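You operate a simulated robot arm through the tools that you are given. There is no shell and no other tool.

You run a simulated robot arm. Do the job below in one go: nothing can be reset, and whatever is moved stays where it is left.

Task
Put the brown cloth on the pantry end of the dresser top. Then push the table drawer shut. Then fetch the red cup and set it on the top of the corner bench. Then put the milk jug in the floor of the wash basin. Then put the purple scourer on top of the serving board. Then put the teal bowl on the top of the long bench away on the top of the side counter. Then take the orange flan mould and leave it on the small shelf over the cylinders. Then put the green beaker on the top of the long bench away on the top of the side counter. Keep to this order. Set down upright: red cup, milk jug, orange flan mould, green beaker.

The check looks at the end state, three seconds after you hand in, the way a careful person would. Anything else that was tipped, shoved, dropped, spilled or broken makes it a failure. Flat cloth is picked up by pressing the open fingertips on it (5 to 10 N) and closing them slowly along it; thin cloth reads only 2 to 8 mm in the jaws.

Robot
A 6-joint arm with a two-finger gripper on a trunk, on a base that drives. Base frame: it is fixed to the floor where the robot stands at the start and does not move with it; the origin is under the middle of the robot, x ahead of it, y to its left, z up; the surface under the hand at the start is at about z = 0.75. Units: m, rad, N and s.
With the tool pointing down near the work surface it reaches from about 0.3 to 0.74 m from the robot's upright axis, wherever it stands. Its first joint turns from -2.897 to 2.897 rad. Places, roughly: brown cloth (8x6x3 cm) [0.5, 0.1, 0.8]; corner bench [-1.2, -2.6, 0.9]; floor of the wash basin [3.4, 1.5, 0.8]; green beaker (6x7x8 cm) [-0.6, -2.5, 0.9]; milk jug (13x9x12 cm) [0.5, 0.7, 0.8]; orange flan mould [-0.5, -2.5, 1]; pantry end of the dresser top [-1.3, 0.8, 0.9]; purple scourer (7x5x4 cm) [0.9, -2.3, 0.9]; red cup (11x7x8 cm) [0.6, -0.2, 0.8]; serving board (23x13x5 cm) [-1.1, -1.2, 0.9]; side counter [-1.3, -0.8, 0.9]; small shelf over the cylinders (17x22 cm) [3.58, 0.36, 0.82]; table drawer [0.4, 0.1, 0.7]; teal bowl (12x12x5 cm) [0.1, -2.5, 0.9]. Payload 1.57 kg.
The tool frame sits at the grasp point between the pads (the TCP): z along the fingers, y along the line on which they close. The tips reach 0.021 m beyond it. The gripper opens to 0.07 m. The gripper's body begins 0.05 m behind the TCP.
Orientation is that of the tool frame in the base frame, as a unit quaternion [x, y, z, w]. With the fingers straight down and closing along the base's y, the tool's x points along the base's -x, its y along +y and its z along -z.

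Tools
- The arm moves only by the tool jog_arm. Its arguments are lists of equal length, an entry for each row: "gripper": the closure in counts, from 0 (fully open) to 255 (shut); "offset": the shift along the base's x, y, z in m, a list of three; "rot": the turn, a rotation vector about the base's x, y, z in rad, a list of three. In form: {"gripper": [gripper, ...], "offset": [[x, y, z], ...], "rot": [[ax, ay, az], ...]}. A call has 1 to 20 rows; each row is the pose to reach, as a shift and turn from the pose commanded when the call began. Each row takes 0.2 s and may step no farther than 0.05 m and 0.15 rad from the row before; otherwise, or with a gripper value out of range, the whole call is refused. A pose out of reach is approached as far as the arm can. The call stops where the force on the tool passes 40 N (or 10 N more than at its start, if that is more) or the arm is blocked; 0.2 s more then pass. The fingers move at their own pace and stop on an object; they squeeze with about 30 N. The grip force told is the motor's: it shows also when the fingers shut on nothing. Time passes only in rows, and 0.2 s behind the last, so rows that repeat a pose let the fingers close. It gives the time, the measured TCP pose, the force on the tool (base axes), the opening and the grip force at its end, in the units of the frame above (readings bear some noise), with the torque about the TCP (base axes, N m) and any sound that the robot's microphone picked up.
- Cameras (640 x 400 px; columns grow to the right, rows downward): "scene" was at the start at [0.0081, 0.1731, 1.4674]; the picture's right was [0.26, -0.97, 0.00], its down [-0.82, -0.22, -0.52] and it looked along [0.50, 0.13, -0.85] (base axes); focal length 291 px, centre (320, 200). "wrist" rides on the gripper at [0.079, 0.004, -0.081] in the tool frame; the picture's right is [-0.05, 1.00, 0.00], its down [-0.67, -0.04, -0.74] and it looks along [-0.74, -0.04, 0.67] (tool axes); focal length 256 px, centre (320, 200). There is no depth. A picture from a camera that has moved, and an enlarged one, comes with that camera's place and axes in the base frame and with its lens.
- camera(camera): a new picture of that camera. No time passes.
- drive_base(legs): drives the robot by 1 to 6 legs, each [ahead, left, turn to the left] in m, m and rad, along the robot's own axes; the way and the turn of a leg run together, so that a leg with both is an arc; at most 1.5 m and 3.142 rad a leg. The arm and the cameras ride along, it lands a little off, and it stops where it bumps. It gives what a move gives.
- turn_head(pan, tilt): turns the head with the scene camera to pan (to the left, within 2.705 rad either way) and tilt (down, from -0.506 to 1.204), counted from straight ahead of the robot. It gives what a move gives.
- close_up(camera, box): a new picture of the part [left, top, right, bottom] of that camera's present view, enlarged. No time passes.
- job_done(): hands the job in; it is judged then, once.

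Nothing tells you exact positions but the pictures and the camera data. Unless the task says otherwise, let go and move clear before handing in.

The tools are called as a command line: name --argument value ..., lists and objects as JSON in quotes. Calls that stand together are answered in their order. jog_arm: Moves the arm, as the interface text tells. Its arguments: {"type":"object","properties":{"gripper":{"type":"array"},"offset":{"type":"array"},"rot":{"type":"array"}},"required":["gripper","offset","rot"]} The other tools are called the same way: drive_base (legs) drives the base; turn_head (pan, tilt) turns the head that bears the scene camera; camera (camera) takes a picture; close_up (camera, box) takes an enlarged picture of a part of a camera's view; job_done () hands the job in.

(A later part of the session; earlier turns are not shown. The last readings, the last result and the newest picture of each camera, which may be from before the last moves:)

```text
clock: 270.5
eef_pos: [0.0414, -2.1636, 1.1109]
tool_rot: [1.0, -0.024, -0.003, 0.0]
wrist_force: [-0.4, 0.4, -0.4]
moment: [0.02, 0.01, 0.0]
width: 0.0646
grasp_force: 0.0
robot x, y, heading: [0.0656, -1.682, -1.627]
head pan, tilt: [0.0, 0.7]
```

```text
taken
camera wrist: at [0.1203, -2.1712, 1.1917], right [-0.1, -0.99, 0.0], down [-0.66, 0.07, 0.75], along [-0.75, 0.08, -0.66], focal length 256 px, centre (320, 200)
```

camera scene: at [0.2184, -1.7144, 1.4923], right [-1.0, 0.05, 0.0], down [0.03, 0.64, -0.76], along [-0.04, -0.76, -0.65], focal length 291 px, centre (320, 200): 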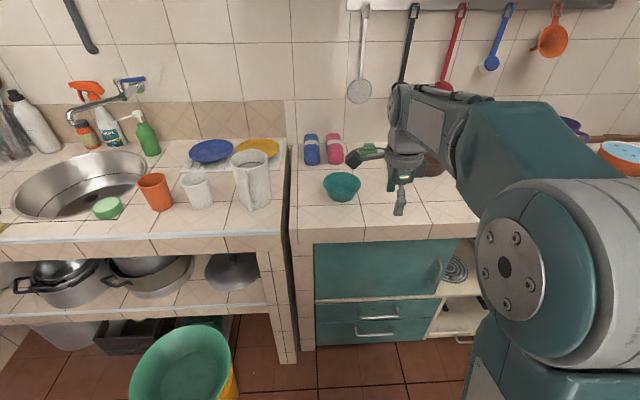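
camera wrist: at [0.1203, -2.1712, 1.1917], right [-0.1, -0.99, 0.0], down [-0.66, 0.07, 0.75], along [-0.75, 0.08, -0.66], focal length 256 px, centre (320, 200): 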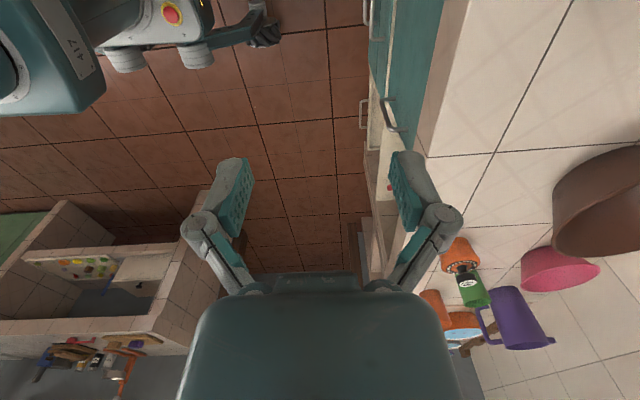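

drive_base --legs '[[0, 0, 0.056], [0.13, 0.03, 0]]'

close_up --camera "scene" --box '[280, 130, 440, 250]'

camera --camera "wrist"

```text
clock: 272.2
eef_pos: [0.0944, -2.2946, 1.1114]
tool_rot: [1.0, 0.003, -0.005, 0.001]
wrist_force: [-0.6, -0.3, 0.0]
moment: [-0.03, -0.02, -0.03]
width: 0.0646
grasp_force: 0.1
robot x, y, heading: [0.0958, -1.8091, -1.571]
head pan, tilt: [0.0, 0.7]
```

```text
3.33 times, centred on (360, 190) of scene
camera zoom: at [0.2467, -1.8358, 1.4926], right [-1.0, 0.0, 0.0], down [0.0, 0.65, -0.76], along [0.0, -0.76, -0.65], focal length 971 px, centre (187, 233)
```

zoom: 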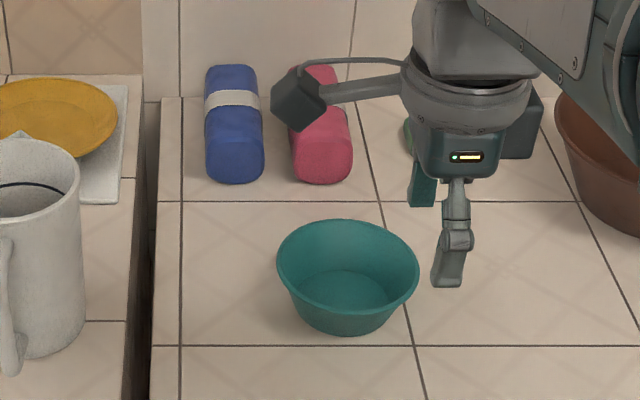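

```text
taken
camera wrist: at [0.174, -2.2971, 1.1917], right [-0.05, -1.0, 0.0], down [-0.66, 0.03, 0.75], along [-0.75, 0.04, -0.66], focal length 256 px, centre (320, 200)
```

wrist: 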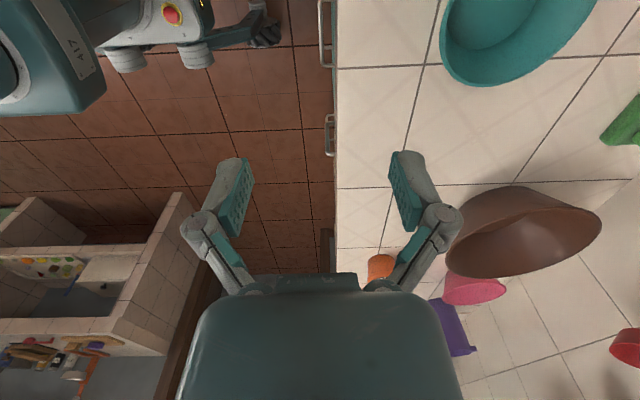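

The teal bowl's rim centre is about (0.108, −2.454), radius 6.1 cm, with sloped walls. I'll pinch the near rim with the tool tilted 0.4 rad to match the wall; first to a pre-grasp pose.

jog_arm --gripper '[60, 100, 146, 146]' --offset '[[0.004, -0.02, -0.025], [0.008, -0.04, -0.05], [0.0136, -0.055, -0.075], [0.0136, -0.0644, -0.097]]' --rot '[[-0.1, 0, 0], [-0.2, 0, 0], [-0.3, 0, 0], [-0.4, 0, 0]]'

camera --camera "wrist"

close_up --camera "scene" --box '[280, 130, 440, 250]'

```text
clock: 273.2
eef_pos: [0.1108, -2.3576, 1.0134]
tool_rot: [0.98, 0.001, -0.005, 0.2]
wrist_force: [-0.5, 0.0, -0.3]
moment: [-0.01, -0.02, 0.02]
width: 0.03
grasp_force: 0.1
robot x, y, heading: [0.094, -1.8077, -1.573]
head pan, tilt: [0.0, 0.7]
```

```text
taken
camera wrist: at [0.1906, -2.3287, 1.0899], right [-0.05, -0.92, 0.39], down [-0.66, 0.32, 0.68], along [-0.75, -0.23, -0.62], focal length 256 px, centre (320, 200)
```

wrist: 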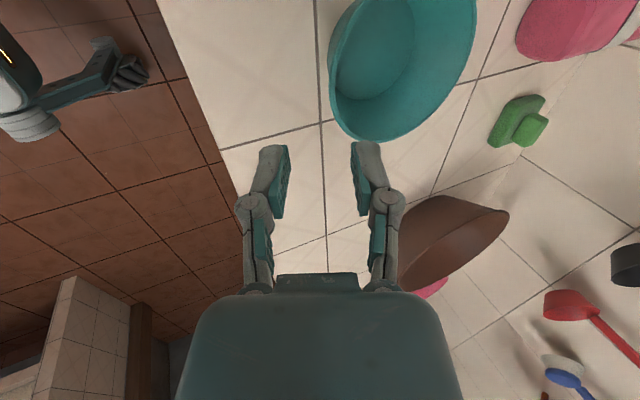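

```text
3.33 times, centred on (360, 190) of scene
camera zoom: at [0.2503, -1.8359, 1.4922], right [-1.0, 0.0, 0.0], down [0.0, 0.65, -0.76], along [0.0, -0.76, -0.65], focal length 971 px, centre (187, 233)
```

zoom: 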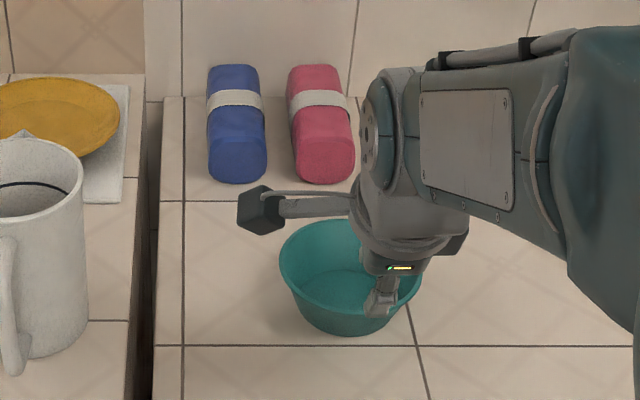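

Rim geometry confirmed (near rim at y≈−2.397, z≈0.93). I slide in along the tilted tool axis so the wall comes between the fingers.

jog_arm --gripper '[146, 146, 146]' --offset '[[-0.001, -0.016, -0.034], [-0.002, -0.032, -0.068], [-0.003, -0.0434, -0.0924]]' --rot '[[0, 0, 0], [0, 0, 0], [0, 0, 0]]'

camera --camera "wrist"

close_up --camera "scene" --box '[280, 130, 440, 250]'

```text
clock: 274.0
eef_pos: [0.1104, -2.4013, 0.9189]
tool_rot: [0.98, 0.002, -0.004, 0.199]
wrist_force: [0.4, 0.3, 0.2]
moment: [0.0, -0.02, -0.02]
width: 0.0298
grasp_force: 0.1
robot x, y, heading: [0.0932, -1.8074, -1.57]
head pan, tilt: [0.0, 0.7]
```

```text
taken
camera wrist: at [0.1891, -2.3737, 0.9953], right [-0.05, -0.92, 0.39], down [-0.66, 0.32, 0.68], along [-0.75, -0.23, -0.62], focal length 256 px, centre (320, 200)
```

wrist: 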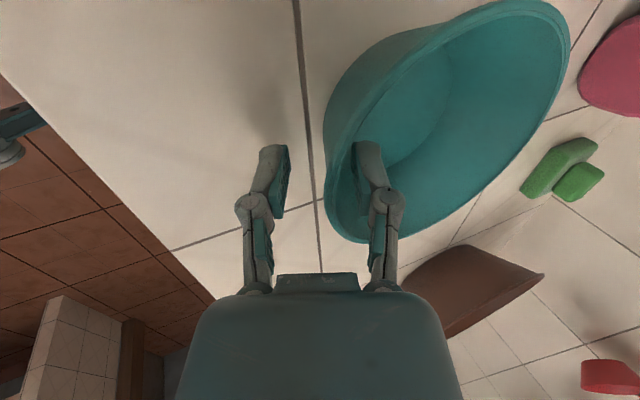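

```text
3.33 times, centred on (360, 190) of scene
camera zoom: at [0.2493, -1.8363, 1.4923], right [-1.0, 0.0, 0.0], down [0.0, 0.65, -0.76], along [0.0, -0.76, -0.65], focal length 971 px, centre (187, 233)
```

zoom: 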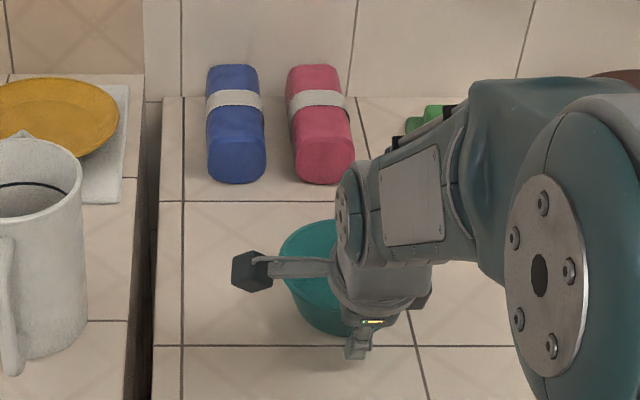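

The wall is between the fingers. I close slowly.

jog_arm --gripper '[160, 175, 190, 205, 220, 235, 250, 255, 255]' --offset '[[0, -0.002, 0], [0, -0.002, 0], [0, -0.002, 0], [0, -0.002, 0], [0, -0.002, 0], [0, -0.002, 0], [0, -0.002, 0], [0, -0.002, 0], [0, -0.002, 0]]' --rot '[[0, 0, 0], [0, 0, 0], [0, 0, 0], [0, 0, 0], [0, 0, 0], [0, 0, 0], [0, 0, 0], [0, 0, 0], [0, 0, 0]]'

camera --camera "wrist"

```text
clock: 276.0
eef_pos: [0.1084, -2.403, 0.9202]
tool_rot: [0.98, 0.001, -0.003, 0.199]
wrist_force: [-0.3, -0.1, 0.8]
moment: [0.07, 0.05, -0.05]
width: 0.0061
grasp_force: 30.2
robot x, y, heading: [0.0947, -1.813, -1.571]
head pan, tilt: [0.0, 0.7]
```

```text
taken
camera wrist: at [0.1882, -2.3755, 0.996], right [-0.05, -0.92, 0.39], down [-0.66, 0.32, 0.68], along [-0.75, -0.23, -0.62], focal length 256 px, centre (320, 200)
```

wrist: 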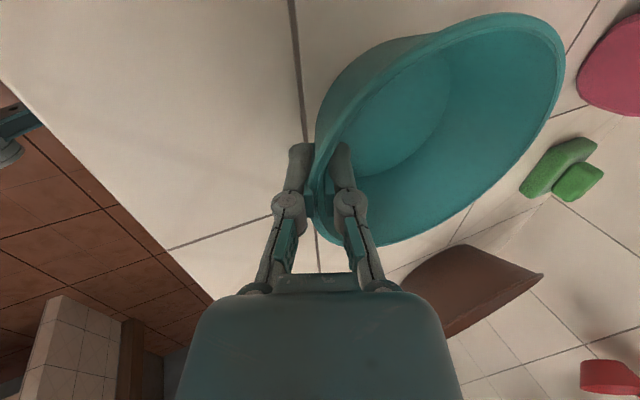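

Gripped cleanly. I lift and check that the bowl hangs level.

jog_arm --gripper '[255, 255, 255, 255, 255]' --offset '[[0, 0, 0.01], [0, 0, 0.03], [0, 0, 0.06], [0, 0, 0.09], [0, 0, 0.12]]' --rot '[[0, 0, 0], [0, 0, 0], [0, 0, 0], [0, 0, 0], [0, 0, 0]]'

camera --camera "wrist"

close_up --camera "scene" --box '[280, 110, 440, 230]'

```text
clock: 277.2
eef_pos: [0.1101, -2.4044, 1.0411]
tool_rot: [0.98, 0.002, -0.005, 0.199]
wrist_force: [0.7, -0.3, -0.8]
moment: [0.06, 0.01, -0.01]
width: 0.006
grasp_force: 30.0
robot x, y, heading: [0.0938, -1.8126, -1.575]
head pan, tilt: [0.0, 0.7]
```

```text
taken
camera wrist: at [0.1894, -2.377, 1.1167], right [-0.05, -0.92, 0.39], down [-0.66, 0.32, 0.68], along [-0.75, -0.22, -0.62], focal length 256 px, centre (320, 200)
```

wrist: 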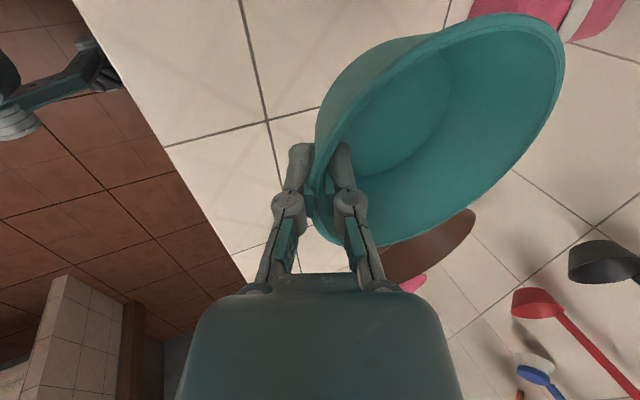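

```text
3.33 times, centred on (360, 170) of scene
camera zoom: at [0.2493, -1.8363, 1.4923], right [-1.0, 0.0, 0.0], down [0.0, 0.65, -0.76], along [0.0, -0.76, -0.65], focal length 971 px, centre (187, 300)
```

zoom: 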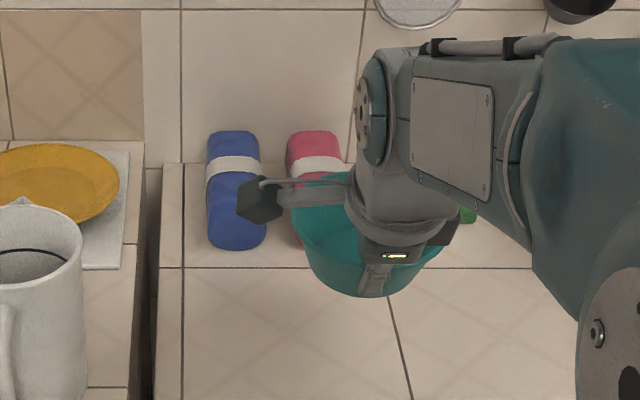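

The bowl hangs level. I retract, back off, turn to face the side counter and slide over to its free right part.

jog_arm --gripper '[255, 255, 255, 255]' --offset '[[0, 0.04, 0.01], [0, 0.08, 0.02], [0, 0.12, 0.03], [0, 0.15, 0.03]]' --rot '[[0, 0, 0], [0, 0, 0], [0, 0, 0], [0, 0, 0]]'

drive_base --legs '[[-0.35, 0, 0], [0, 0, -1.571], [0.45, 0, 0], [0, -0.95, 0]]'

turn_head --pan 0.0 --tilt 0.75

camera --camera "scene"

camera --camera "wrist"

```text
clock: 278.2
eef_pos: [0.1105, -2.2513, 1.0732]
tool_rot: [0.98, 0.002, -0.004, 0.199]
wrist_force: [0.4, -0.6, -0.7]
moment: [0.06, -0.01, -0.03]
width: 0.006
grasp_force: 30.5
robot x, y, heading: [0.0895, -1.8081, -1.57]
head pan, tilt: [0.0, 0.7]
```

```text
clock: 291.2
eef_pos: [-0.8238, -0.5358, 1.0739]
tool_rot: [0.702, -0.683, -0.144, 0.139]
wrist_force: [0.2, -0.4, -1.2]
moment: [0.0, -0.04, 0.0]
width: 0.0058
grasp_force: 29.4
robot x, y, heading: [-0.3814, -0.5056, -3.116]
head pan, tilt: [0.0, 0.7]
```

```text
clock: 291.9
eef_pos: [-0.8246, -0.5369, 1.0744]
tool_rot: [0.702, -0.683, -0.143, 0.14]
wrist_force: [-0.3, -0.6, -1.1]
moment: [-0.01, -0.01, 0.02]
width: 0.0054
grasp_force: 29.7
robot x, y, heading: [-0.3809, -0.5029, -3.115]
head pan, tilt: [0.0, 0.75]
```

```text
taken
camera scene: at [-0.3998, -0.6642, 1.488], right [-0.03, 1.0, 0.0], down [0.68, 0.02, -0.73], along [-0.73, -0.02, -0.68], focal length 291 px, centre (320, 200)
```

scene: 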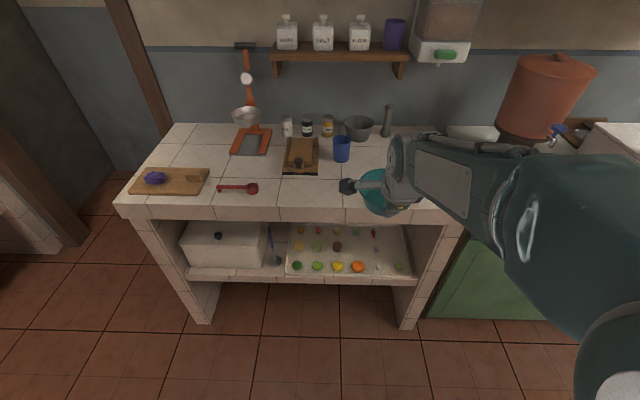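

```text
taken
camera wrist: at [-0.7942, -0.6145, 1.149], right [-0.92, 0.02, 0.39], down [0.31, 0.67, 0.68], along [-0.24, 0.74, -0.62], focal length 256 px, centre (320, 200)
```

wrist: 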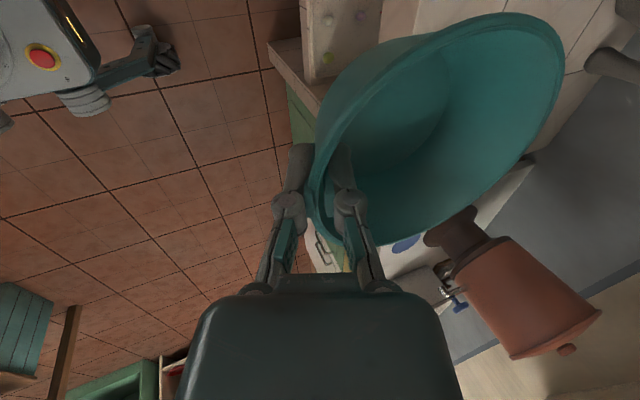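

The whole side counter is visible; its right front area (x −1.05…−1.35, y −0.55…−0.26) is free. I drive a bit closer and bring the bowl over (−1.18, −0.40).

drive_base --legs '[[0.12, 0, -0.026]]'

jog_arm --gripper '[255, 255, 255, 255, 255, 255]' --offset '[[-0.035, 0.025, 0], [-0.07, 0.05, 0], [-0.105, 0.075, 0], [-0.14, 0.1, 0], [-0.165, 0.125, 0], [-0.18, 0.14, -0.03]]' --rot '[[0, 0, 0], [0, 0, 0], [0, 0, 0], [0, 0, 0], [0, 0, 0], [0, 0, 0]]'

camera --camera "scene"

camera --camera "wrist"

```text
clock: 293.1
eef_pos: [-0.9438, -0.524, 1.0722]
tool_rot: [0.693, -0.692, -0.144, 0.139]
wrist_force: [0.0, 0.4, -2.2]
moment: [-0.01, -0.06, 0.01]
width: 0.006
grasp_force: 29.9
robot x, y, heading: [-0.5002, -0.5102, 3.143]
head pan, tilt: [0.0, 0.75]
```

```text
clock: 294.5
eef_pos: [-1.1257, -0.3839, 1.0444]
tool_rot: [0.694, -0.692, -0.144, 0.137]
wrist_force: [-0.5, 0.2, -1.5]
moment: [-0.02, -0.05, 0.01]
width: 0.0062
grasp_force: 30.4
robot x, y, heading: [-0.5015, -0.5098, 3.139]
head pan, tilt: [0.0, 0.75]
```

```text
taken
camera scene: at [-0.5242, -0.6627, 1.4882], right [0.0, 1.0, 0.0], down [0.68, 0.0, -0.73], along [-0.73, 0.0, -0.68], focal length 291 px, centre (320, 200)
```

scene: 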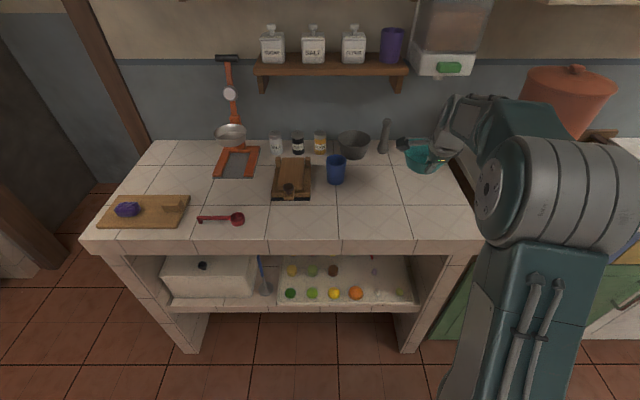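

```text
taken
camera wrist: at [-1.099, -0.4627, 1.1201], right [-0.92, 0.05, 0.39], down [0.32, 0.66, 0.68], along [-0.22, 0.75, -0.62], focal length 256 px, centre (320, 200)
```

wrist: 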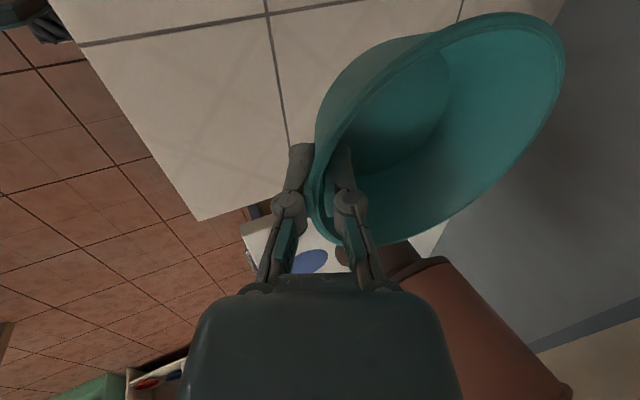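

The bowl is over the free right part. I shift slightly left and lower it.

jog_arm --gripper '[255, 255, 255, 255]' --offset '[[0, -0.03, -0.03], [0, -0.03, -0.06], [0, -0.03, -0.09], [0, -0.03, -0.108]]' --rot '[[0, 0, 0], [0, 0, 0], [0, 0, 0], [0, 0, 0]]'

close_up --camera "scene" --box '[340, 110, 500, 240]'

camera --camera "wrist"

```text
clock: 295.5
eef_pos: [-1.124, -0.4143, 0.9342]
tool_rot: [0.694, -0.692, -0.144, 0.137]
wrist_force: [-0.2, -1.0, -1.1]
moment: [0.03, -0.09, 0.02]
width: 0.0062
grasp_force: 30.0
robot x, y, heading: [-0.5046, -0.5116, 3.139]
head pan, tilt: [0.0, 0.75]
```

```text
3.08 times, centred on (420, 175) of scene
camera zoom: at [-0.5242, -0.6631, 1.4881], right [0.0, 1.0, 0.0], down [0.68, 0.0, -0.73], along [-0.73, 0.0, -0.68], focal length 897 px, centre (12, 277)
```

zoom: 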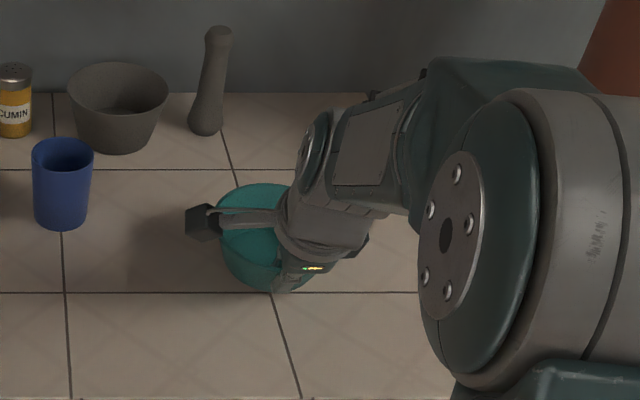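

```text
taken
camera wrist: at [-1.0963, -0.4941, 1.0093], right [-0.92, 0.05, 0.39], down [0.32, 0.66, 0.68], along [-0.22, 0.75, -0.62], focal length 256 px, centre (320, 200)
```

wrist: 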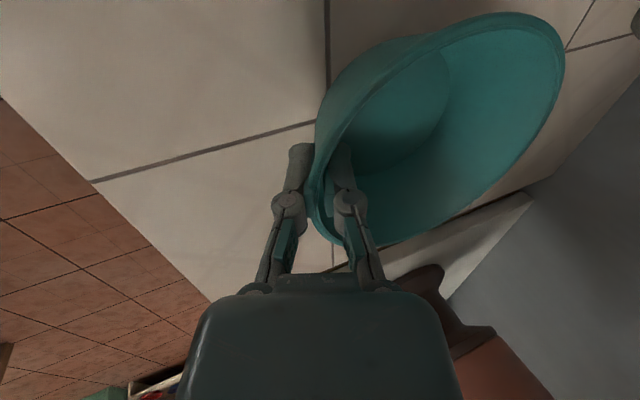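

Close to the counter; I inch down until contact.

jog_arm --gripper '[255, 255, 255]' --offset '[[0, 0, -0.004], [0, 0, -0.008], [0, 0, -0.012]]' --rot '[[0, 0, 0], [0, 0, 0], [0, 0, 0]]'

```text
clock: 296.3
eef_pos: [-1.1215, -0.4144, 0.9224]
tool_rot: [0.693, -0.692, -0.145, 0.138]
wrist_force: [-0.4, -0.6, -0.7]
moment: [-0.01, -0.04, 0.0]
width: 0.006
grasp_force: 30.2
robot x, y, heading: [-0.5028, -0.5109, 3.137]
head pan, tilt: [0.0, 0.75]
```

jog_arm --gripper '[255, 255, 255]' --offset '[[0, 0, -0.003], [0, 0, -0.006], [0, 0, -0.008]]' --rot '[[0, 0, 0], [0, 0, 0], [0, 0, 0]]'

```text
clock: 297.1
eef_pos: [-1.1236, -0.4138, 0.9183]
tool_rot: [0.693, -0.692, -0.147, 0.14]
wrist_force: [0.3, -0.6, 25.3]
moment: [0.12, 0.5, -0.05]
width: 0.0061
grasp_force: 30.3
robot x, y, heading: [-0.4984, -0.5056, 3.14]
head pan, tilt: [0.0, 0.75]
```

Contact. I ease off, open, and withdraw along the tilted axis.

jog_arm --gripper '[255, 235, 215, 195, 175, 155, 145, 145, 145, 145, 145, 145]' --offset '[[0, 0, 0.003], [0, 0, 0.003], [0, 0, 0.003], [0, 0, 0.003], [0, 0, 0.003], [0, 0, 0.003], [0, 0, 0.003], [0.008, 0, 0.022], [0.02, 0, 0.05], [0.035, 0, 0.085], [0.05, 0, 0.12], [0.065, 0, 0.155]]' --rot '[[0, 0, 0], [0, 0, 0], [0, 0, 0], [0, 0, 0], [0, 0, 0], [0, 0, 0], [0, 0, 0], [0, 0, 0], [0, 0, 0], [0, 0, 0], [0, 0, 0], [0, 0, 0]]'

camera --camera "scene"

camera --camera "wrist"

```text
clock: 299.7
eef_pos: [-1.0594, -0.4128, 1.0706]
tool_rot: [0.694, -0.692, -0.143, 0.138]
wrist_force: [-0.4, -0.2, 0.9]
moment: [0.03, -0.03, -0.03]
width: 0.0302
grasp_force: 0.0
robot x, y, heading: [-0.4992, -0.5096, 3.137]
head pan, tilt: [0.0, 0.75]
```

```text
taken
camera scene: at [-0.5237, -0.6636, 1.4881], right [0.0, 1.0, 0.0], down [0.68, 0.0, -0.73], along [-0.73, 0.0, -0.68], focal length 291 px, centre (320, 200)
```

scene: 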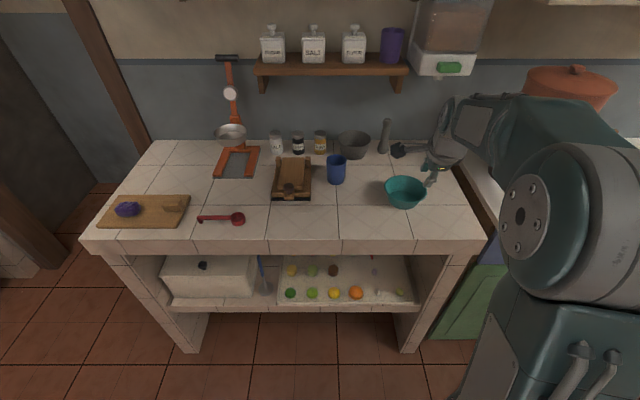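

```text
taken
camera wrist: at [-1.0324, -0.4924, 1.1468], right [-0.92, 0.05, 0.39], down [0.32, 0.66, 0.68], along [-0.22, 0.75, -0.62], focal length 256 px, centre (320, 200)
```

wrist: 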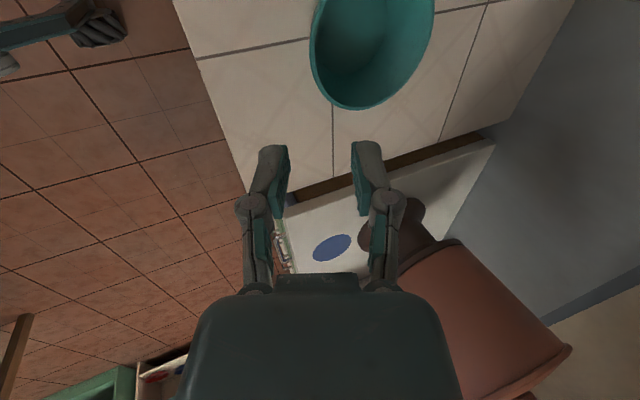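

The teal bowl is set down on the side counter. Next the orange flan mould: I retract, straighten the tool, and drive to the long bench in front of it.

jog_arm --gripper '[100, 50, 0, 0, 0]' --offset '[[0.03, -0.01, 0.02], [0.06, -0.03, 0.03], [0.09, -0.05, 0.04], [0.12, -0.07, 0.05], [0.14, -0.09, 0.05]]' --rot '[[0, -0.1, 0], [0, -0.2, 0], [0, -0.3, 0], [0, -0.4, 0], [0, -0.4, 0]]'

drive_base --legs '[[-0.15, 0, 0], [0, 0, 1.571], [1.2, 0, 0]]'

turn_head --pan 0.0 --tilt 0.7

camera --camera "scene"

camera --camera "wrist"

```text
clock: 300.9
eef_pos: [-0.919, -0.5046, 1.1187]
tool_rot: [0.708, -0.706, -0.003, -0.003]
wrist_force: [0.5, -0.8, 0.5]
moment: [-0.01, -0.01, 0.05]
width: 0.07
grasp_force: 0.0
robot x, y, heading: [-0.5003, -0.5083, 3.143]
head pan, tilt: [0.0, 0.75]
```

```text
clock: 311.9
eef_pos: [-0.3409, -2.1416, 1.1203]
tool_rot: [1.0, 0.002, -0.006, 0.0]
wrist_force: [-0.2, 0.7, -0.6]
moment: [0.03, 0.02, -0.02]
width: 0.07
grasp_force: 0.1
robot x, y, heading: [-0.3331, -1.7214, -1.569]
head pan, tilt: [0.0, 0.75]
```

```text
clock: 312.6
eef_pos: [-0.3403, -2.1404, 1.119]
tool_rot: [1.0, 0.002, -0.004, 0.002]
wrist_force: [0.1, 0.0, -0.3]
moment: [-0.04, 0.01, 0.0]
width: 0.0701
grasp_force: 0.1
robot x, y, heading: [-0.3352, -1.7223, -1.571]
head pan, tilt: [0.0, 0.7]
```

```text
taken
camera scene: at [-0.1802, -1.748, 1.4923], right [-1.0, 0.0, 0.0], down [0.0, 0.65, -0.76], along [0.0, -0.76, -0.65], focal length 291 px, centre (320, 200)
```

scene: 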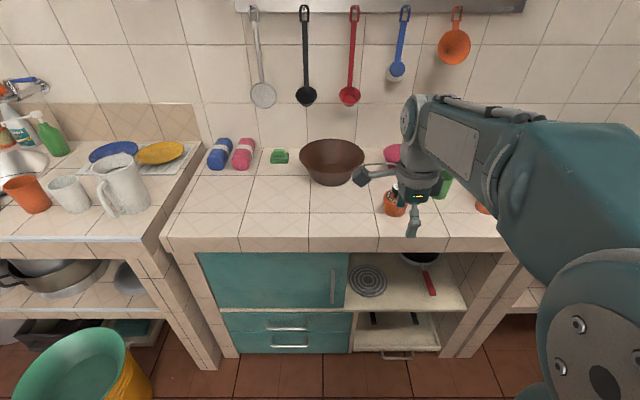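

```text
taken
camera wrist: at [-0.2612, -2.1446, 1.1998], right [-0.05, -1.0, 0.0], down [-0.66, 0.03, 0.75], along [-0.75, 0.04, -0.66], focal length 256 px, centre (320, 200)
```

wrist: 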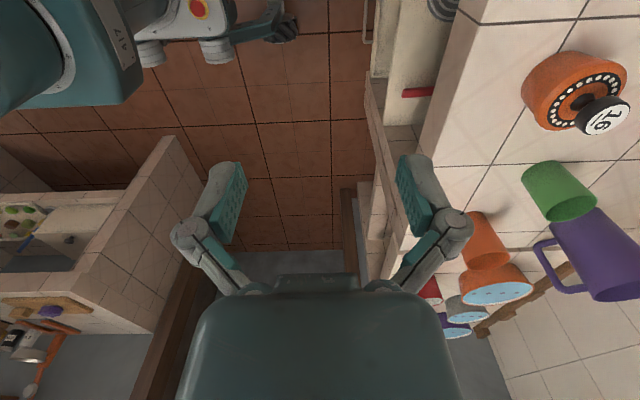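

close_up --camera "wrist" --box '[500, 30, 640, 160]'

close_up --camera "scene" --box '[360, 150, 480, 240]'

```text
3.08 times, centred on (570, 95) of wrist
camera zoom: at [-0.2612, -2.1446, 1.1998], right [-0.05, -1.0, 0.0], down [-0.66, 0.03, 0.75], along [-0.75, 0.04, -0.66], focal length 788 px, centre (-449, 523)
```

zoom: 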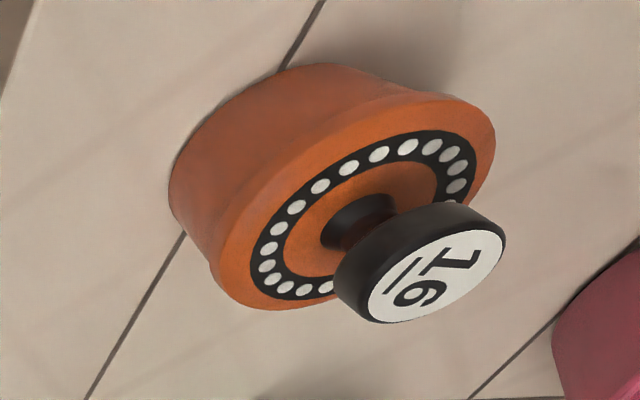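

```text
4.44 times, centred on (420, 195) of scene
camera zoom: at [-0.1802, -1.748, 1.4923], right [-1.0, 0.0, 0.0], down [0.0, 0.65, -0.76], along [0.0, -0.76, -0.65], focal length 1295 px, centre (-124, 222)
```

zoom: 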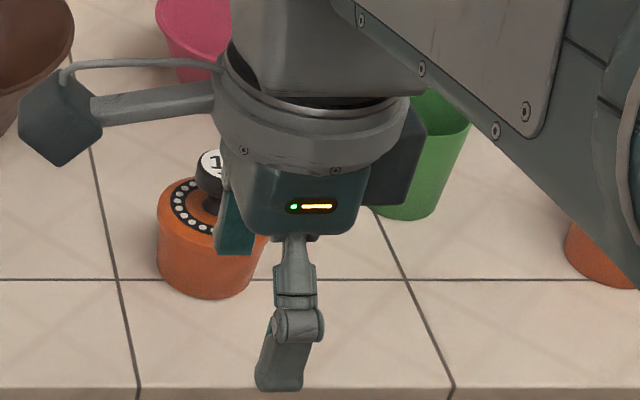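

The mould has a round knob ("16") on a neck, about 4.5 cm wide, at about (−0.411, −2.418), z≈0.968; I'll grip that knob. I move slightly closer and over it.

drive_base --legs '[[0.08, -0.05, 0]]'

jog_arm --gripper '[0, 0, 0, 0, 0]' --offset '[[-0.005, -0.04, 0], [-0.01, -0.08, 0], [-0.015, -0.12, -0.01], [-0.02, -0.16, -0.03], [-0.02, -0.19, -0.05]]' --rot '[[0, 0, 0], [0, 0, 0], [0, 0, 0], [0, 0, 0], [0, 0, 0]]'

camera --camera "scene"

camera --camera "wrist"

```text
clock: 313.7
eef_pos: [-0.3788, -2.2189, 1.1184]
tool_rot: [1.0, 0.004, -0.008, 0.0]
wrist_force: [0.2, -0.6, 0.4]
moment: [-0.03, 0.04, 0.02]
width: 0.0699
grasp_force: 0.1
robot x, y, heading: [-0.3841, -1.7992, -1.571]
head pan, tilt: [0.0, 0.7]
```

```text
clock: 314.9
eef_pos: [-0.4099, -2.4089, 1.0714]
tool_rot: [1.0, 0.003, -0.004, 0.001]
wrist_force: [-0.4, 1.1, 0.7]
moment: [0.0, 0.03, 0.03]
width: 0.0697
grasp_force: 0.1
robot x, y, heading: [-0.3808, -1.8025, -1.569]
head pan, tilt: [0.0, 0.7]
```

```text
taken
camera scene: at [-0.227, -1.8266, 1.4924], right [-1.0, 0.0, 0.0], down [0.0, 0.65, -0.76], along [0.0, -0.76, -0.65], focal length 291 px, centre (320, 200)
```

scene: 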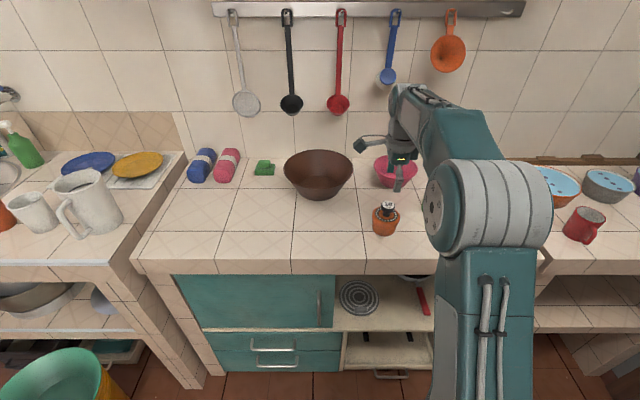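

```text
taken
camera wrist: at [-0.3293, -2.4112, 1.1515], right [-0.05, -1.0, 0.0], down [-0.66, 0.03, 0.75], along [-0.75, 0.03, -0.66], focal length 256 px, centre (320, 200)
```

wrist: 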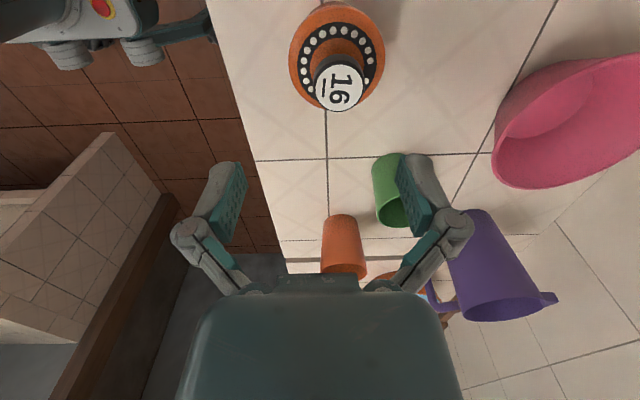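

close_up --camera "scene" --box '[340, 180, 440, 250]'

close_up --camera "wrist" --box '[270, 0, 400, 130]'

```text
5.71 times, centred on (390, 215) of scene
camera zoom: at [-0.227, -1.8266, 1.4924], right [-1.0, 0.0, 0.0], down [0.0, 0.65, -0.76], along [0.0, -0.76, -0.65], focal length 1665 px, centre (-80, 114)
```

zoom: 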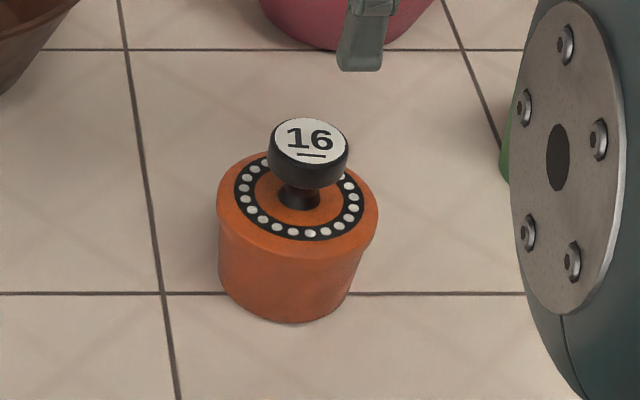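

```text
3.08 times, centred on (335, 65) of wrist
camera zoom: at [-0.3293, -2.4112, 1.1515], right [-0.05, -1.0, 0.0], down [-0.66, 0.03, 0.75], along [-0.75, 0.03, -0.66], focal length 788 px, centre (274, 615)
```

zoom: 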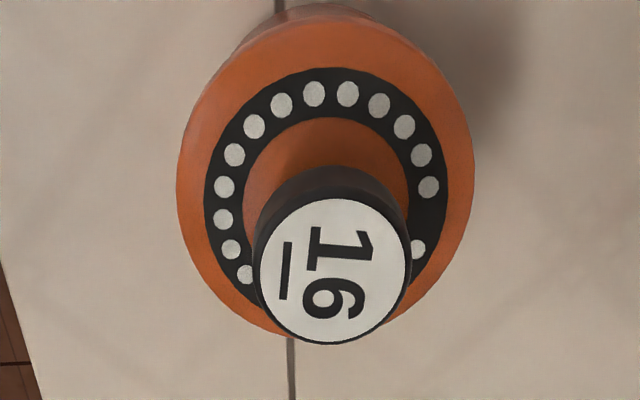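

Knob centre refined to (−0.415, −2.422), top z≈0.965. I descend with the knob between the fingers.

jog_arm --gripper '[0, 0, 0, 0]' --offset '[[-0.005, -0.013, -0.04], [-0.005, -0.013, -0.075], [-0.005, -0.013, -0.1], [-0.005, -0.013, -0.114]]' --rot '[[0, 0, 0], [0, 0, 0], [0, 0, 0], [0, 0, 0]]'

camera --camera "wrist"

close_up --camera "scene" --box '[340, 160, 440, 250]'

```text
clock: 315.9
eef_pos: [-0.4115, -2.4243, 0.956]
tool_rot: [1.0, 0.003, -0.003, 0.001]
wrist_force: [-0.3, 0.6, 0.4]
moment: [-0.03, -0.02, 0.02]
width: 0.0702
grasp_force: 0.1
robot x, y, heading: [-0.3795, -1.7993, -1.569]
head pan, tilt: [0.0, 0.7]
```

```text
taken
camera wrist: at [-0.3321, -2.4271, 1.036], right [-0.05, -1.0, 0.0], down [-0.66, 0.03, 0.75], along [-0.75, 0.03, -0.66], focal length 256 px, centre (320, 200)
```

wrist: 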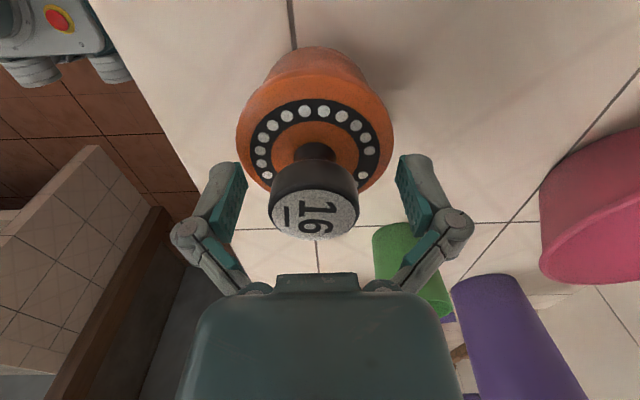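

```text
4.44 times, centred on (390, 205) of scene
camera zoom: at [-0.2252, -1.8267, 1.4922], right [-1.0, 0.0, 0.0], down [0.0, 0.65, -0.76], along [0.0, -0.76, -0.65], focal length 1295 px, centre (9, 178)
```

zoom: 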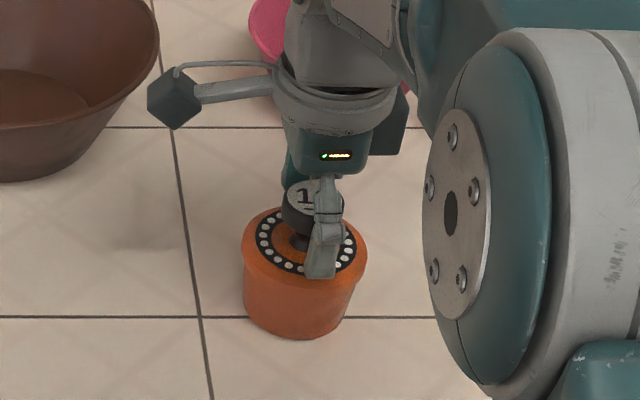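

The knob is between the pads. I close on it and lift a little.

jog_arm --gripper '[40, 80, 110, 140, 180, 220, 230, 230]' --offset '[[-0.003, 0.002, 0], [-0.003, 0.002, 0], [-0.003, 0.002, 0], [-0.003, 0.002, 0], [-0.003, 0.002, 0], [-0.003, 0.002, 0], [-0.003, 0.002, 0], [-0.003, 0.002, 0]]' --rot '[[0, 0, 0], [0, 0, 0], [0, 0, 0], [0, 0, 0], [0, 0, 0], [0, 0, 0], [0, 0, 0], [0, 0, 0]]'

jog_arm --gripper '[230, 230, 230]' --offset '[[0, 0, 0.008], [0, 0, 0.02], [0, 0, 0.035]]' --rot '[[0, 0, 0], [0, 0, 0], [0, 0, 0]]'

camera --camera "wrist"

close_up --camera "scene" --box '[340, 150, 440, 250]'

```text
clock: 317.7
eef_pos: [-0.4158, -2.4212, 0.9576]
tool_rot: [1.0, 0.003, -0.003, 0.003]
wrist_force: [-1.7, -8.5, 28.3]
moment: [0.04, -0.01, 0.01]
width: 0.0349
grasp_force: 29.5
robot x, y, heading: [-0.384, -1.8001, -1.566]
head pan, tilt: [0.0, 0.7]
```

```text
clock: 318.5
eef_pos: [-0.4152, -2.4203, 0.9907]
tool_rot: [1.0, 0.004, -0.004, -0.001]
wrist_force: [-0.3, -0.8, -1.9]
moment: [0.01, 0.0, 0.03]
width: 0.035
grasp_force: 30.0
robot x, y, heading: [-0.3823, -1.7978, -1.572]
head pan, tilt: [0.0, 0.7]
```

```text
taken
camera wrist: at [-0.3359, -2.423, 1.072], right [-0.05, -1.0, 0.0], down [-0.66, 0.03, 0.75], along [-0.75, 0.04, -0.66], focal length 256 px, centre (320, 200)
```

wrist: 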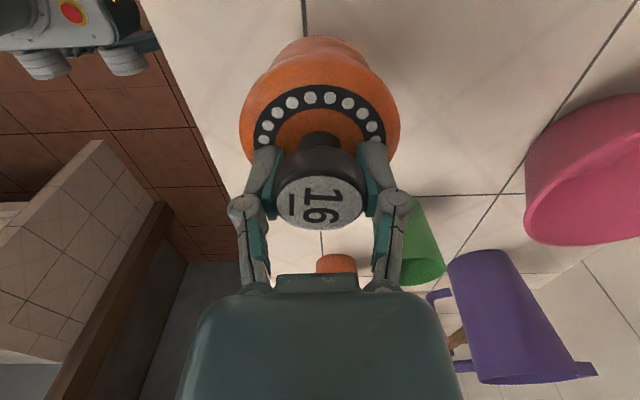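

```text
4.00 times, centred on (390, 200) of scene
camera zoom: at [-0.2261, -1.8267, 1.4923], right [-1.0, 0.0, 0.0], down [0.0, 0.65, -0.76], along [0.0, -0.76, -0.65], focal length 1166 px, centre (40, 200)
```

zoom: 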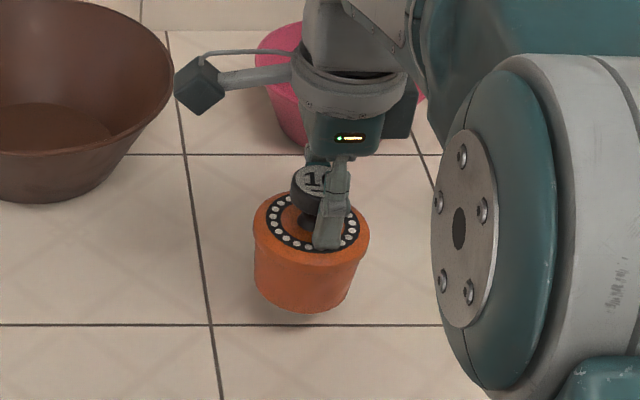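

The mould hangs from its knob, upright. I raise and retract it, then take the safe way round the table's north side to the cylinder shelf.

jog_arm --gripper '[230, 230, 230, 230, 230, 230]' --offset '[[0, 0.0, 0.04], [0, 0.03, 0.07], [0, 0.07, 0.1], [0, 0.11, 0.12], [0, 0.15, 0.13], [0, 0.18, 0.13]]' --rot '[[0, 0, 0], [0, 0, 0], [0, 0, 0], [0, 0, 0], [0, 0, 0], [0, 0, 0]]'

drive_base --legs '[[-0.4, 0.1, 0], [-1.4, 0.05, 0], [-1.35, 0, 0]]'

camera --camera "wrist"

```text
clock: 319.9
eef_pos: [-0.4193, -2.2371, 1.122]
tool_rot: [1.0, 0.003, -0.004, 0.0]
wrist_force: [0.1, -0.1, -2.6]
moment: [0.01, -0.01, -0.02]
width: 0.035
grasp_force: 29.9
robot x, y, heading: [-0.3802, -1.8022, -1.57]
head pan, tilt: [0.0, 0.7]
```

```text
clock: 335.2
eef_pos: [-0.185, 0.8858, 1.1227]
tool_rot: [1.0, -0.03, -0.003, 0.0]
wrist_force: [0.6, 0.2, -2.1]
moment: [0.01, 0.02, 0.0]
width: 0.0345
grasp_force: 29.8
robot x, y, heading: [-0.1206, 1.3199, -1.639]
head pan, tilt: [0.0, 0.7]
```

```text
taken
camera wrist: at [-0.1064, 0.8767, 1.2029], right [-0.11, -0.99, 0.0], down [-0.66, 0.08, 0.75], along [-0.74, 0.08, -0.66], focal length 256 px, centre (320, 200)
```

wrist: 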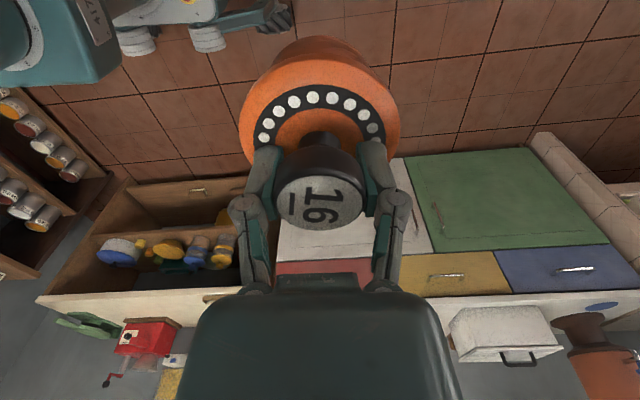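

drive_base --legs '[[-0.26, 0, 0], [0, 0, 1.638], [1.4, -0.05, 0], [1.25, -0.05, 0]]'

turn_head --pan -0.75 --tilt 0.55

camera --camera "scene"

camera --camera "wrist"

```text
clock: 353.6
eef_pos: [2.9851, 1.2486, 1.1223]
tool_rot: [0.736, 0.677, -0.003, 0.003]
wrist_force: [0.3, -1.0, -2.8]
moment: [-0.01, 0.01, -0.03]
width: 0.0341
grasp_force: 30.2
robot x, y, heading: [2.5535, 1.3223, -0.09]
head pan, tilt: [0.0, 0.7]
```

```text
clock: 354.6
eef_pos: [2.986, 1.2486, 1.1223]
tool_rot: [0.735, 0.678, -0.002, 0.002]
wrist_force: [0.5, -0.4, -1.6]
moment: [0.03, -0.02, -0.04]
width: 0.0343
grasp_force: 29.7
robot x, y, heading: [2.5515, 1.3259, -0.088]
head pan, tilt: [-0.75, 0.55]
```

```text
taken
camera scene: at [2.569, 1.4162, 1.5055], right [-0.74, -0.67, 0.0], down [-0.35, 0.39, -0.85], along [0.57, -0.63, -0.52], focal length 291 px, centre (320, 200)
```

scene: 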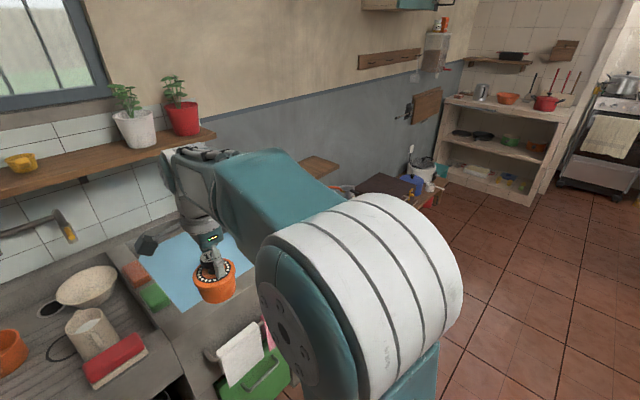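

```text
taken
camera wrist: at [2.996, 1.3282, 1.2029], right [0.99, -0.14, 0.0], down [-0.09, -0.66, 0.75], along [-0.1, -0.74, -0.66], focal length 256 px, centre (320, 200)
```

wrist: 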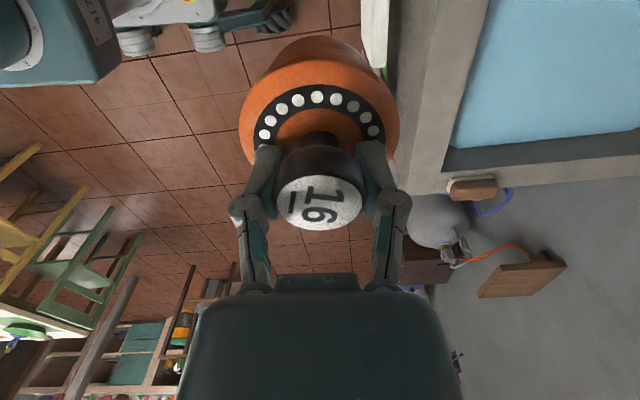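

I straighten and slide right until in front of the small shelf.

drive_base --legs '[[0, 0, 0.088], [0, -0.95, 0]]'

turn_head --pan 0.0 --tilt 0.6

camera --camera "scene"

camera --camera "wrist"

```text
clock: 360.0
eef_pos: [2.9797, 0.3464, 1.1218]
tool_rot: [0.713, 0.701, -0.003, 0.003]
wrist_force: [-0.3, 0.7, -2.6]
moment: [-0.02, 0.01, -0.02]
width: 0.034
grasp_force: 30.2
robot x, y, heading: [2.5453, 0.3897, -0.026]
head pan, tilt: [-0.75, 0.55]
```

```text
clock: 361.1
eef_pos: [2.9801, 0.345, 1.1226]
tool_rot: [0.713, 0.701, -0.002, 0.002]
wrist_force: [-0.2, 0.2, -3.1]
moment: [0.02, 0.0, 0.0]
width: 0.0345
grasp_force: 29.9
robot x, y, heading: [2.5437, 0.3861, -0.025]
head pan, tilt: [0.0, 0.6]
```

```text
taken
camera scene: at [2.5762, 0.5443, 1.5009], right [-0.02, -1.0, 0.0], down [-0.57, 0.01, -0.82], along [0.82, -0.02, -0.57], focal length 291 px, centre (320, 200)
```

scene: 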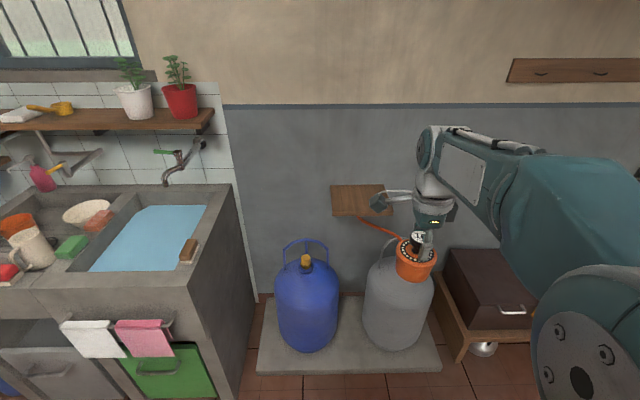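

```text
taken
camera wrist: at [2.9842, 0.4246, 1.2029], right [1.0, -0.07, 0.0], down [-0.05, -0.66, 0.75], along [-0.05, -0.75, -0.66], focal length 256 px, centre (320, 200)
```

wrist: 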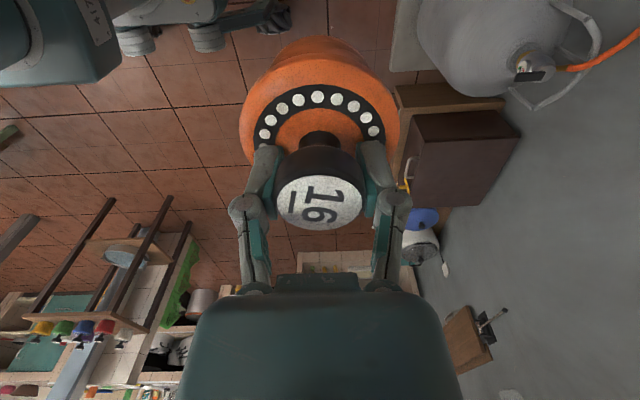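

close_up --camera "scene" --box '[300, 150, 450, 290]'

```text
2.86 times, centred on (375, 220) of scene
camera zoom: at [2.5762, 0.5443, 1.5009], right [-0.02, -1.0, 0.0], down [-0.57, 0.01, -0.82], along [0.82, -0.02, -0.57], focal length 833 px, centre (163, 143)
```

zoom: 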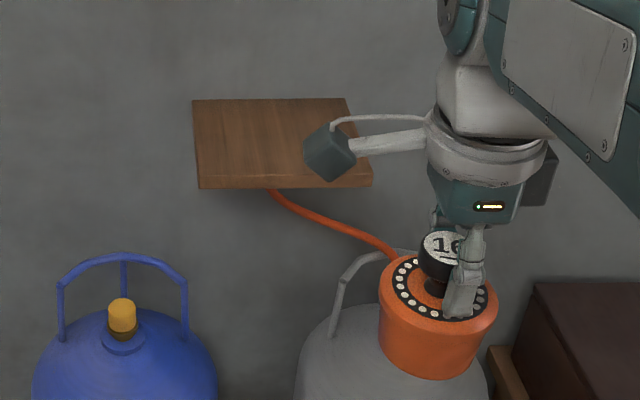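

The shelf spans about x 3.475–3.67, y 0.237–0.473. I drive closer and bring the mould over its centre.

drive_base --legs '[[0, 0, 0.025], [0.37, 0, 0]]'

camera --camera "scene"

camera --camera "wrist"

```text
clock: 363.9
eef_pos: [3.3584, 0.3556, 1.1221]
tool_rot: [0.703, 0.711, -0.002, 0.003]
wrist_force: [-0.8, 0.6, -2.2]
moment: [-0.02, 0.05, 0.0]
width: 0.0343
grasp_force: 29.7
robot x, y, heading: [2.9206, 0.3922, 0.003]
head pan, tilt: [0.0, 0.6]
```

```text
taken
camera scene: at [2.9502, 0.5459, 1.5009], right [0.0, -1.0, 0.0], down [-0.57, 0.0, -0.82], along [0.82, 0.0, -0.57], focal length 291 px, centre (320, 200)
```

scene: 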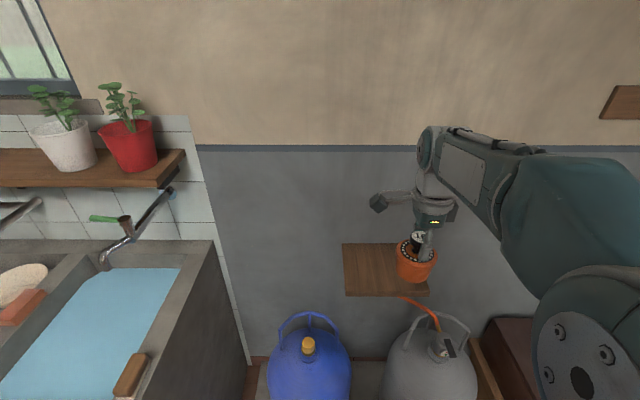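

```text
taken
camera wrist: at [3.3609, 0.4363, 1.2029], right [1.0, -0.04, 0.0], down [-0.03, -0.66, 0.75], along [-0.03, -0.75, -0.66], focal length 256 px, centre (320, 200)
```

wrist: 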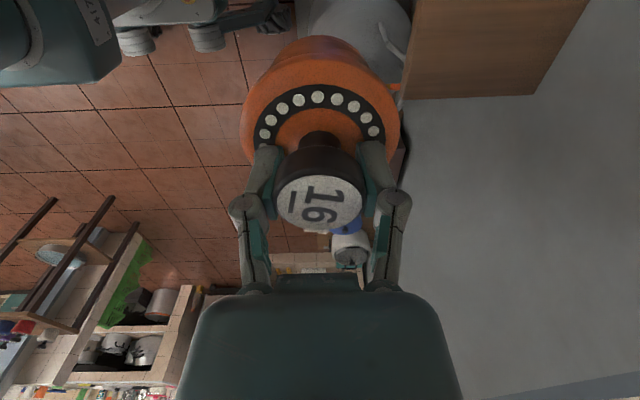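

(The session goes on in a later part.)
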